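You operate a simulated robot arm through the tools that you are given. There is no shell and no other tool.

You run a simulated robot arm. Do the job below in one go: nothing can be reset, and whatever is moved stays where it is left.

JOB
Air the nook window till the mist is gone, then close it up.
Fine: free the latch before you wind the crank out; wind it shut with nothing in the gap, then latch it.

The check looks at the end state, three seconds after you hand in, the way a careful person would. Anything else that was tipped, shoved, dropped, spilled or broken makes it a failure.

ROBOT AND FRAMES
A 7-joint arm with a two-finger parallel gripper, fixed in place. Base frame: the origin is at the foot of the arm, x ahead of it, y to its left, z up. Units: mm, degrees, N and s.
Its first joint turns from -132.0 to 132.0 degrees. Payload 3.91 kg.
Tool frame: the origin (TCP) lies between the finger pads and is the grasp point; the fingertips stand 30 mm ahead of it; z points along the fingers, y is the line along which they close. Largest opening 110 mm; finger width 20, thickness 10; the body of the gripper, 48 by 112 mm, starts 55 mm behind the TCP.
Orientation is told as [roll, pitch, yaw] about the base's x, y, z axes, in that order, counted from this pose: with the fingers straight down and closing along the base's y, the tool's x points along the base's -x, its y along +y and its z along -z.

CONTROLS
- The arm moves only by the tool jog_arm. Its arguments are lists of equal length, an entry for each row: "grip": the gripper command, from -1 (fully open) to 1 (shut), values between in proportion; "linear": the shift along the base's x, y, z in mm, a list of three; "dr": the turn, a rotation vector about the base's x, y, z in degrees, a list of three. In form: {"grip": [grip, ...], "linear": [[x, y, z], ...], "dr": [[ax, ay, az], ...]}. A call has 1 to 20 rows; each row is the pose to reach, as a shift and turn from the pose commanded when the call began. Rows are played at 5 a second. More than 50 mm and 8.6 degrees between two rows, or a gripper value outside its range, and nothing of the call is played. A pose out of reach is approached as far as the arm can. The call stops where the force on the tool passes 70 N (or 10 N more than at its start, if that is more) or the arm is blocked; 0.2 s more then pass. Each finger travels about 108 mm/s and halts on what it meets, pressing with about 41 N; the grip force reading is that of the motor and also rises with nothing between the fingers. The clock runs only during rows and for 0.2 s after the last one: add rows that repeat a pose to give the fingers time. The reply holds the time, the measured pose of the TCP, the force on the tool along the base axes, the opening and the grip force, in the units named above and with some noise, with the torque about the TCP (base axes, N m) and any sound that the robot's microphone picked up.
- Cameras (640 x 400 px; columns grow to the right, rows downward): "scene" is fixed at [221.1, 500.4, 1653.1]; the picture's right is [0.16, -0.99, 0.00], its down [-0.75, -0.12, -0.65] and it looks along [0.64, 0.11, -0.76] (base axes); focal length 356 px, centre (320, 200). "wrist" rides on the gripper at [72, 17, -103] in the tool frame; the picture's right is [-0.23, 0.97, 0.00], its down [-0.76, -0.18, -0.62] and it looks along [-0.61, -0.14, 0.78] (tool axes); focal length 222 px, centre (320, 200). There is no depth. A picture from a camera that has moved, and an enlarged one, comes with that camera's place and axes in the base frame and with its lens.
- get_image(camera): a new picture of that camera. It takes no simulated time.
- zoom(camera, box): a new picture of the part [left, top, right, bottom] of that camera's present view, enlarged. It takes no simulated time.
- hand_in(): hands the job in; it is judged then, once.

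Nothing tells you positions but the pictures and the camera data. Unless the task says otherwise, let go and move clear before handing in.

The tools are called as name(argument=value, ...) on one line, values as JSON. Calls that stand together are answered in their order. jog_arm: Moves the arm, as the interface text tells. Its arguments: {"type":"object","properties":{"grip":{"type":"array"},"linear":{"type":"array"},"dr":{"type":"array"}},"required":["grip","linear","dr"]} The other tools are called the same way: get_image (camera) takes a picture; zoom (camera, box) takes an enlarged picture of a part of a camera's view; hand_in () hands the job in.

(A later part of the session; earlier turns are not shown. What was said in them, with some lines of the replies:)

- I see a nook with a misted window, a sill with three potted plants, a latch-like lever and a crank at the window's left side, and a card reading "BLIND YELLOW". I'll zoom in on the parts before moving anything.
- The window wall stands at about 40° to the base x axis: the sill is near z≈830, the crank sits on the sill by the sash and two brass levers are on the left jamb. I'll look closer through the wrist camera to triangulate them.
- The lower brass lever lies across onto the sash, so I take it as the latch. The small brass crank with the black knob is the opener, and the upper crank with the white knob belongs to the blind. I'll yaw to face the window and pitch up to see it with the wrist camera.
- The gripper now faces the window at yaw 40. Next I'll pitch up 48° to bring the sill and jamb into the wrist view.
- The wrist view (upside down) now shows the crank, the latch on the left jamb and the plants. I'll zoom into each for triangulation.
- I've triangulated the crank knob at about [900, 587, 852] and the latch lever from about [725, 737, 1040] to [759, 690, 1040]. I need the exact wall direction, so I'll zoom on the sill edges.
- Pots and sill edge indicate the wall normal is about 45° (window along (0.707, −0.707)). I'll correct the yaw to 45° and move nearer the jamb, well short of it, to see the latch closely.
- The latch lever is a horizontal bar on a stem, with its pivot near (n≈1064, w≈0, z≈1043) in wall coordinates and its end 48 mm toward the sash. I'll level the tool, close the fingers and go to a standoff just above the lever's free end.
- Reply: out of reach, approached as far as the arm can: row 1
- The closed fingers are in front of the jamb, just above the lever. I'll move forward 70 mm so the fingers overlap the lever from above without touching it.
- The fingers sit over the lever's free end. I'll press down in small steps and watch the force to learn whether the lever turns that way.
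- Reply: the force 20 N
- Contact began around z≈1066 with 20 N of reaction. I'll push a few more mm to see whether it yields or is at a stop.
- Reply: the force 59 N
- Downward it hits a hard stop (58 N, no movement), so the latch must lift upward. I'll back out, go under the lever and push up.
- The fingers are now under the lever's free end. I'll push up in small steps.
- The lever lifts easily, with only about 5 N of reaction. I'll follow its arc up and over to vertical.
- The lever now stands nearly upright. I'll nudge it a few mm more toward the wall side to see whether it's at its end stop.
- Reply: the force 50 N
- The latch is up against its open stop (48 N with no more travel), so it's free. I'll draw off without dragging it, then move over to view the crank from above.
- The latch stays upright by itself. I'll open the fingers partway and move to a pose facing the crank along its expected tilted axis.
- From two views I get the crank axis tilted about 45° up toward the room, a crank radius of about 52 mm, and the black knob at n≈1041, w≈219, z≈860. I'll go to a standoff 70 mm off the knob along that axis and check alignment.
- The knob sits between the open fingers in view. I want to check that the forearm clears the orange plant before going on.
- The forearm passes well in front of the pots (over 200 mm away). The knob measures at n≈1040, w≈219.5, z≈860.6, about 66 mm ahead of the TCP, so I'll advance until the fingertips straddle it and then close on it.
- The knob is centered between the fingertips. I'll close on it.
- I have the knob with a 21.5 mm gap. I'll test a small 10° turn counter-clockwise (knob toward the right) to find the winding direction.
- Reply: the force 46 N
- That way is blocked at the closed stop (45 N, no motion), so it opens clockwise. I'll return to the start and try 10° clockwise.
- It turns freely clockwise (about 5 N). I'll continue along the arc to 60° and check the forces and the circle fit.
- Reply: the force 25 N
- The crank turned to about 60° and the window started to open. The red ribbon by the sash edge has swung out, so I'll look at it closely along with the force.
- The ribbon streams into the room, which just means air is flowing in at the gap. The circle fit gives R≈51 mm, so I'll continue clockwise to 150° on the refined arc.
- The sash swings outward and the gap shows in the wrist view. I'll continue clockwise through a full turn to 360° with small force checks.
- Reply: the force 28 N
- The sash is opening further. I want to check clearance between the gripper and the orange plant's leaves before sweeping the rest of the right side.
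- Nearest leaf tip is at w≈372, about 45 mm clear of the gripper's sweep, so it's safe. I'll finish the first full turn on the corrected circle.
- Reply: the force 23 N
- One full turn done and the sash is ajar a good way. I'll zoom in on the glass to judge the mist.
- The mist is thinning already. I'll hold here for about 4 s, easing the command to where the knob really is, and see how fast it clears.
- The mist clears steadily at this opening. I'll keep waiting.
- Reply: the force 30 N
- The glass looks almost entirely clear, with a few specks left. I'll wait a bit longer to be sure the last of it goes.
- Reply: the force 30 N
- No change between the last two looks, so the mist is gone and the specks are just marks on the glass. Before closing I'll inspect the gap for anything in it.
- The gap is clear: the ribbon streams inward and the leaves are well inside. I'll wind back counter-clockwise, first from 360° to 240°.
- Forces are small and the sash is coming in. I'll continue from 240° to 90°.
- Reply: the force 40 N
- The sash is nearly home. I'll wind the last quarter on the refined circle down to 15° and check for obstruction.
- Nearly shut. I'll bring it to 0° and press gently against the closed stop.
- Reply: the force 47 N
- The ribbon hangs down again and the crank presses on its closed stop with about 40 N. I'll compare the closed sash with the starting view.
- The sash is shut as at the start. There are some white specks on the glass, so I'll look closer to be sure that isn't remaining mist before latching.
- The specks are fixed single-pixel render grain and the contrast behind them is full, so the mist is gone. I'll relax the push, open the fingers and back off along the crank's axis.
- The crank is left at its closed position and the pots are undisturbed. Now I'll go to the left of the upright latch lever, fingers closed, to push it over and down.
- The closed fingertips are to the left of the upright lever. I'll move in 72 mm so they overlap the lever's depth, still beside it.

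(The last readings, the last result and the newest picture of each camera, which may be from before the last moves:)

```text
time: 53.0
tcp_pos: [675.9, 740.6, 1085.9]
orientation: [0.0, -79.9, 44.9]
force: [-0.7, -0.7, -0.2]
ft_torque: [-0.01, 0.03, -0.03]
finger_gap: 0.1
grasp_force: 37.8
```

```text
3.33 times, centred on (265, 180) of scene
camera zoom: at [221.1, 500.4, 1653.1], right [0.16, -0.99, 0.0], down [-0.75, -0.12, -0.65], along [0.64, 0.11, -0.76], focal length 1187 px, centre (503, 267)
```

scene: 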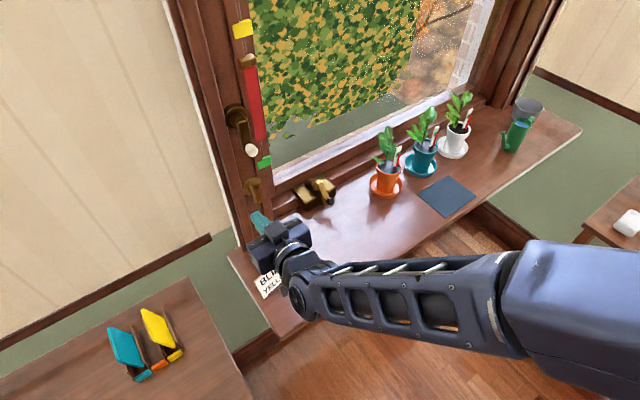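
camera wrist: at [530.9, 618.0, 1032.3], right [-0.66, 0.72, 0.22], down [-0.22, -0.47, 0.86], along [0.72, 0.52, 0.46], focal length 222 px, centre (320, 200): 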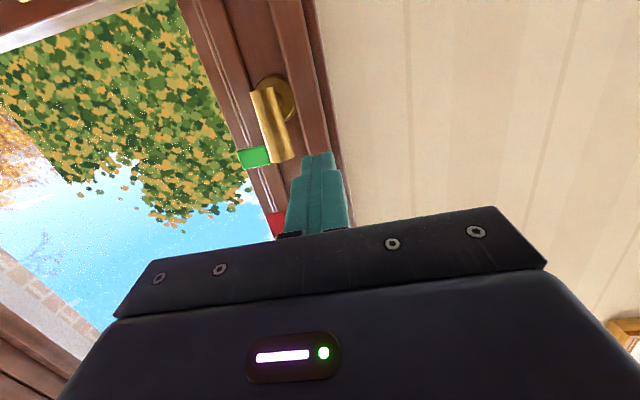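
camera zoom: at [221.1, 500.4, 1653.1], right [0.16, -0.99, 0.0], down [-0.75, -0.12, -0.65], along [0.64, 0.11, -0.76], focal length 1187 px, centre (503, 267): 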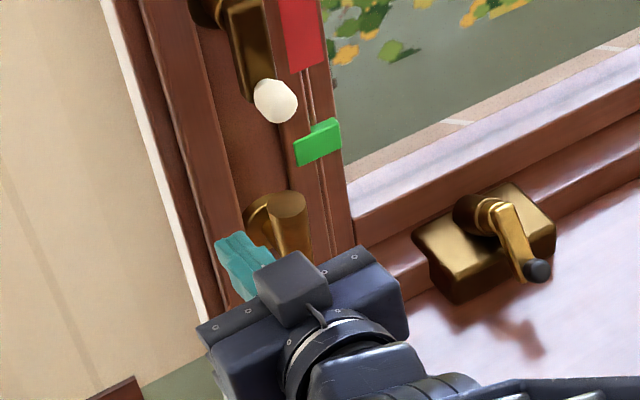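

The fingers are left of the lever. I'll push it right and over along its arc, stopping partway to check.

jog_arm(grip=[1, 1, 1, 1, 1, 1, 1], linear=[[7, -7, -4.4], [13.65, -13.65, -4.4], [20.7, -20.7, 0], [28.4, -28.4, 1.8], [36.2, -36.2, 0.7], [43.5, -43.5, -3.3], [43.5, -43.5, -3.3]], dr=[[0, 0, 0], [0, 0, 0], [0, 0, 0], [0, 0, 0], [0, 0, 0], [0, 0, 0], [0, 0, 0]])

zoom(camera="wrist", box=[200, 50, 420, 220])

zoom(camera="scene", box=[215, 120, 315, 240])

```text
time: 54.6
tcp_pos: [720.9, 696.0, 1081.8]
orientation: [-0.2, -79.9, 45.2]
force: [0.0, -0.1, 0.1]
ft_torque: [0.01, 0.01, 0.01]
finger_gap: 0.0
grasp_force: 37.2
```

```text
2.35 times, centred on (310, 135) of wrist
camera zoom: at [627.0, 627.1, 1028.0], right [-0.66, 0.72, 0.22], down [-0.22, -0.47, 0.86], along [0.72, 0.52, 0.46], focal length 523 px, centre (344, 353)
```

zoom: 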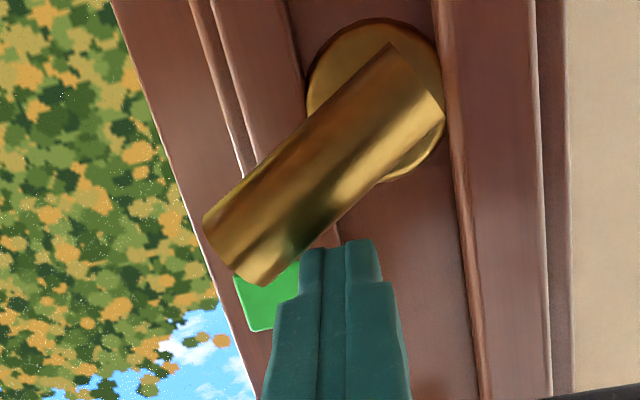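

```text
3.33 times, centred on (265, 180) of scene
camera zoom: at [221.1, 500.4, 1653.1], right [0.16, -0.99, 0.0], down [-0.75, -0.12, -0.65], along [0.64, 0.11, -0.76], focal length 1187 px, centre (503, 267)
```

zoom: 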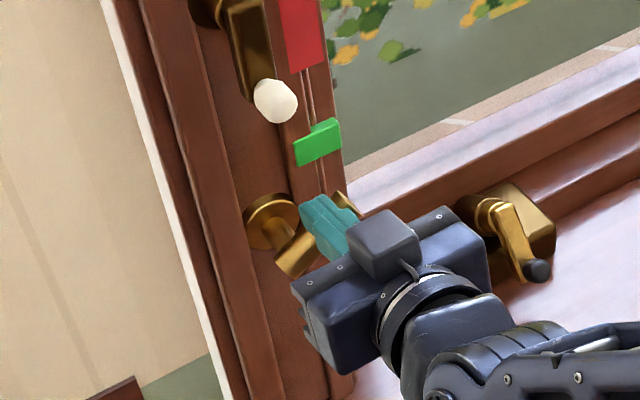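

The lever is swinging down toward the sash. I'll finish the arc and press it onto its latched stop.

jog_arm(grip=[1, 1, 1, 1, 1, 1], linear=[[6.3, -6.3, -6.5], [9.5, -9.5, -11], [11.2, -11.2, -15.1], [11.2, -11.2, -18], [11.2, -11.2, -20.5], [11.2, -11.2, -20.5]], dr=[[0, 0, 0], [0, 0, 0], [0, 0, 0], [0, 0, 0], [0, 0, 0], [0, 0, 0]])

zoom(camera="wrist", box=[200, 50, 420, 220])

zoom(camera="scene", box=[215, 120, 315, 240])

```text
time: 56.0
tcp_pos: [732.4, 684.3, 1065.4]
orientation: [0.0, -80.4, 45.0]
force: [0.4, 1.6, 34.5]
ft_torque: [0.72, -0.66, 0.13]
finger_gap: 0.0
grasp_force: 38.0
```

```text
2.35 times, centred on (310, 135) of wrist
camera zoom: at [638.5, 615.6, 1011.2], right [-0.66, 0.72, 0.22], down [-0.22, -0.47, 0.85], along [0.72, 0.52, 0.47], focal length 523 px, centre (344, 353)
```

zoom: 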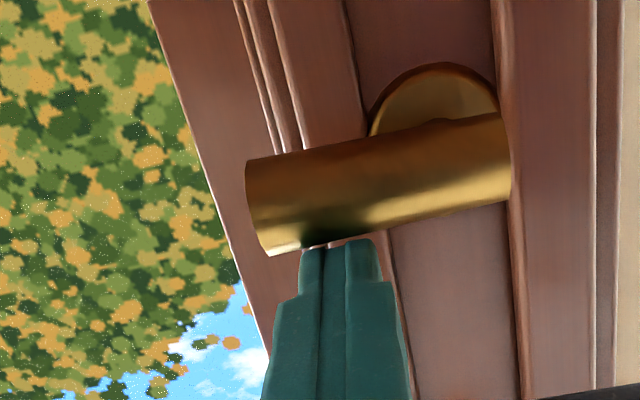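

```text
3.33 times, centred on (265, 180) of scene
camera zoom: at [221.1, 500.4, 1653.1], right [0.16, -0.99, 0.0], down [-0.75, -0.12, -0.65], along [0.64, 0.11, -0.76], focal length 1187 px, centre (503, 267)
```

zoom: 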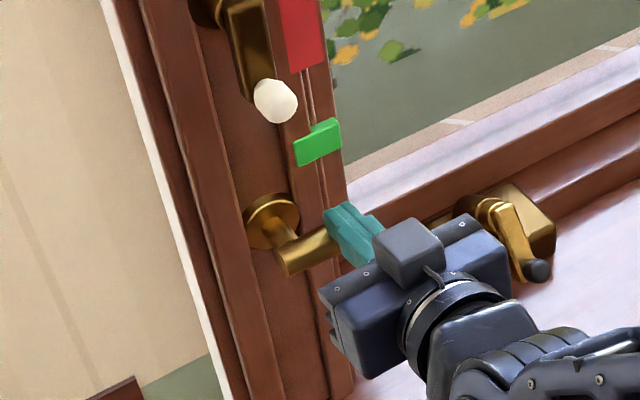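

The lever is back on its latched stop (contact at the same z≈1065 as at the start, 34 N). I'll lift off and back away.

jog_arm(grip=[1, 1, 1, 1, 1, 1, 1, 1, 1], linear=[[0, 0, 8], [0, 0, 18], [-27, -27, 20], [-54, -54, 24], [-82, -82, 30], [-108, -110, 50], [-128, -140, 80], [-145, -170, 110], [-145, -170, 110]], dr=[[0, 0, 0], [0, 0, 0], [0, 0, 0], [0, 0, 0], [0, 0, 0], [0, 0, 0], [0, 0, 0], [0, 0, 0], [0, 0, 0]])

get_image(camera="scene")

get_image(camera="wrist")

```text
time: 58.0
tcp_pos: [584.2, 512.1, 1172.5]
orientation: [-0.1, -80.0, 45.1]
force: [0.1, -0.5, -0.9]
ft_torque: [-0.01, -0.03, 0.04]
finger_gap: 0.2
grasp_force: 37.7
```

```text
taken
```

scene: 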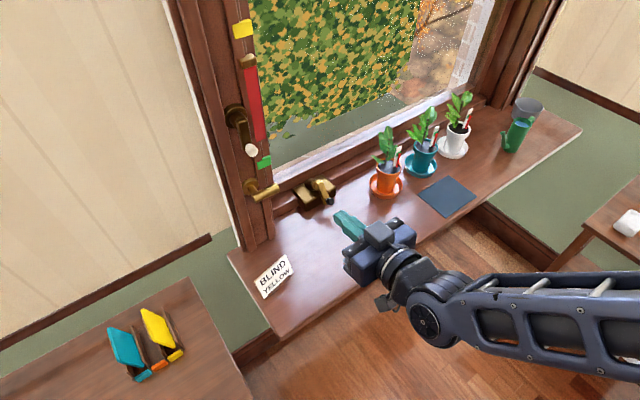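

```text
taken
camera wrist: at [490.5, 443.3, 1119.8], right [-0.66, 0.72, 0.22], down [-0.22, -0.47, 0.86], along [0.72, 0.52, 0.46], focal length 222 px, centre (320, 200)
```

wrist: 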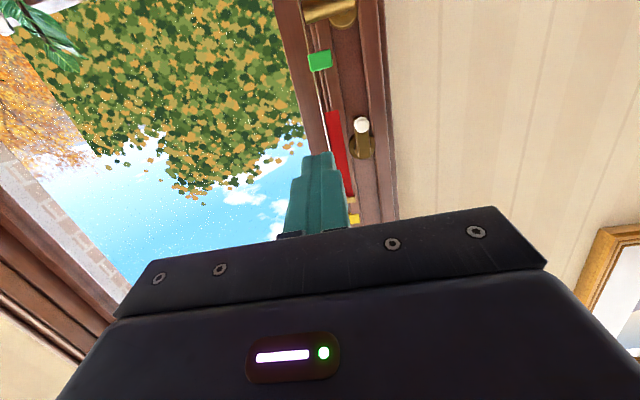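

The upper glass is clear too and everything on the sill looks in place. One last close look at the latch, sash edge and crank before handing in.

zoom(camera="scene", box=[200, 80, 360, 240])

zoom(camera="scene", box=[340, 60, 600, 220])

zoom(camera="scene", box=[80, 220, 320, 400])

```text
2.50 times, centred on (280, 160) of scene
camera zoom: at [221.1, 500.4, 1653.1], right [0.16, -0.99, 0.0], down [-0.75, -0.12, -0.65], along [0.64, 0.11, -0.76], focal length 890 px, centre (420, 300)
```

zoom: 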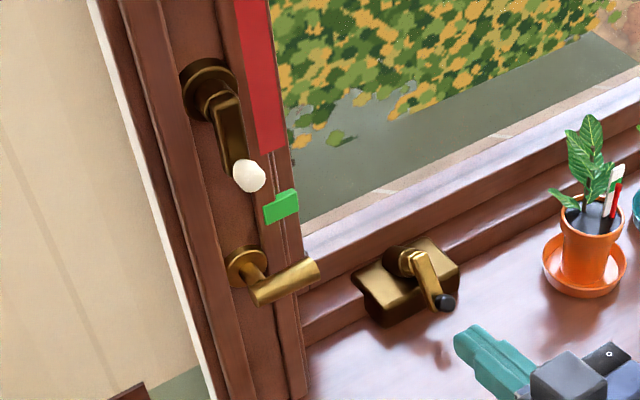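

```text
2.46 times, centred on (470, 140) of scene
camera zoom: at [221.1, 500.4, 1653.1], right [0.16, -0.99, 0.0], down [-0.75, -0.12, -0.65], along [0.64, 0.11, -0.76], focal length 877 px, centre (-49, 348)
```

zoom: 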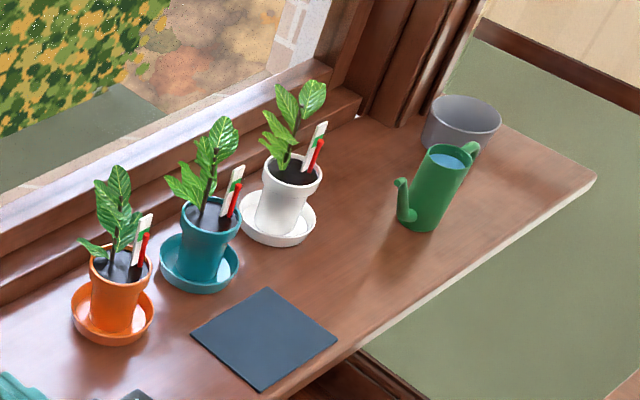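

```text
2.22 times, centred on (200, 310) of scene
camera zoom: at [221.1, 500.4, 1653.1], right [0.16, -0.99, 0.0], down [-0.75, -0.12, -0.65], along [0.64, 0.11, -0.76], focal length 792 px, centre (587, -44)
```

zoom: 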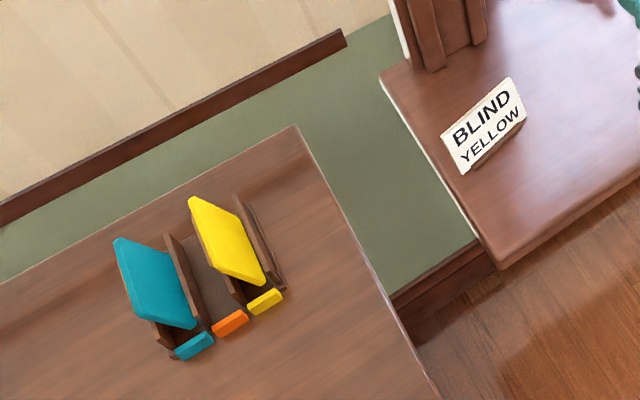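

The glass is clear of mist, the sash is wound shut, the latch lies across as at the start and the crank is on its stop. Nothing else has moved and the arm is clear, so I'm handing in.

hand_in()

```text
The job is handed in.
```

The nook window has been aired until the mist was gone, then wound shut and latched again. I've handed the job in, but no verdict has come back.

- **Latch:** I turned the lever up to free it before touching the crank. At the end I pushed it back down onto its original stop.
- **Airing:** I wound the crank out one full turn. The mist cleared in about eight seconds after that, and the glass looked the same four seconds later. The small white specks still on the glass look like image grain, not mist.
- **Closing:** The gap was clear before I wound the crank back to its closed stop. The red ribbon by the sash hung down again as the window shut.
- **Everything else:** The plants, watering can, card and book racks look the same as at the start. I left the blind alone, since the "BLIND YELLOW" card wasn't part of the job. The arm is clear of the window and holding nothing.
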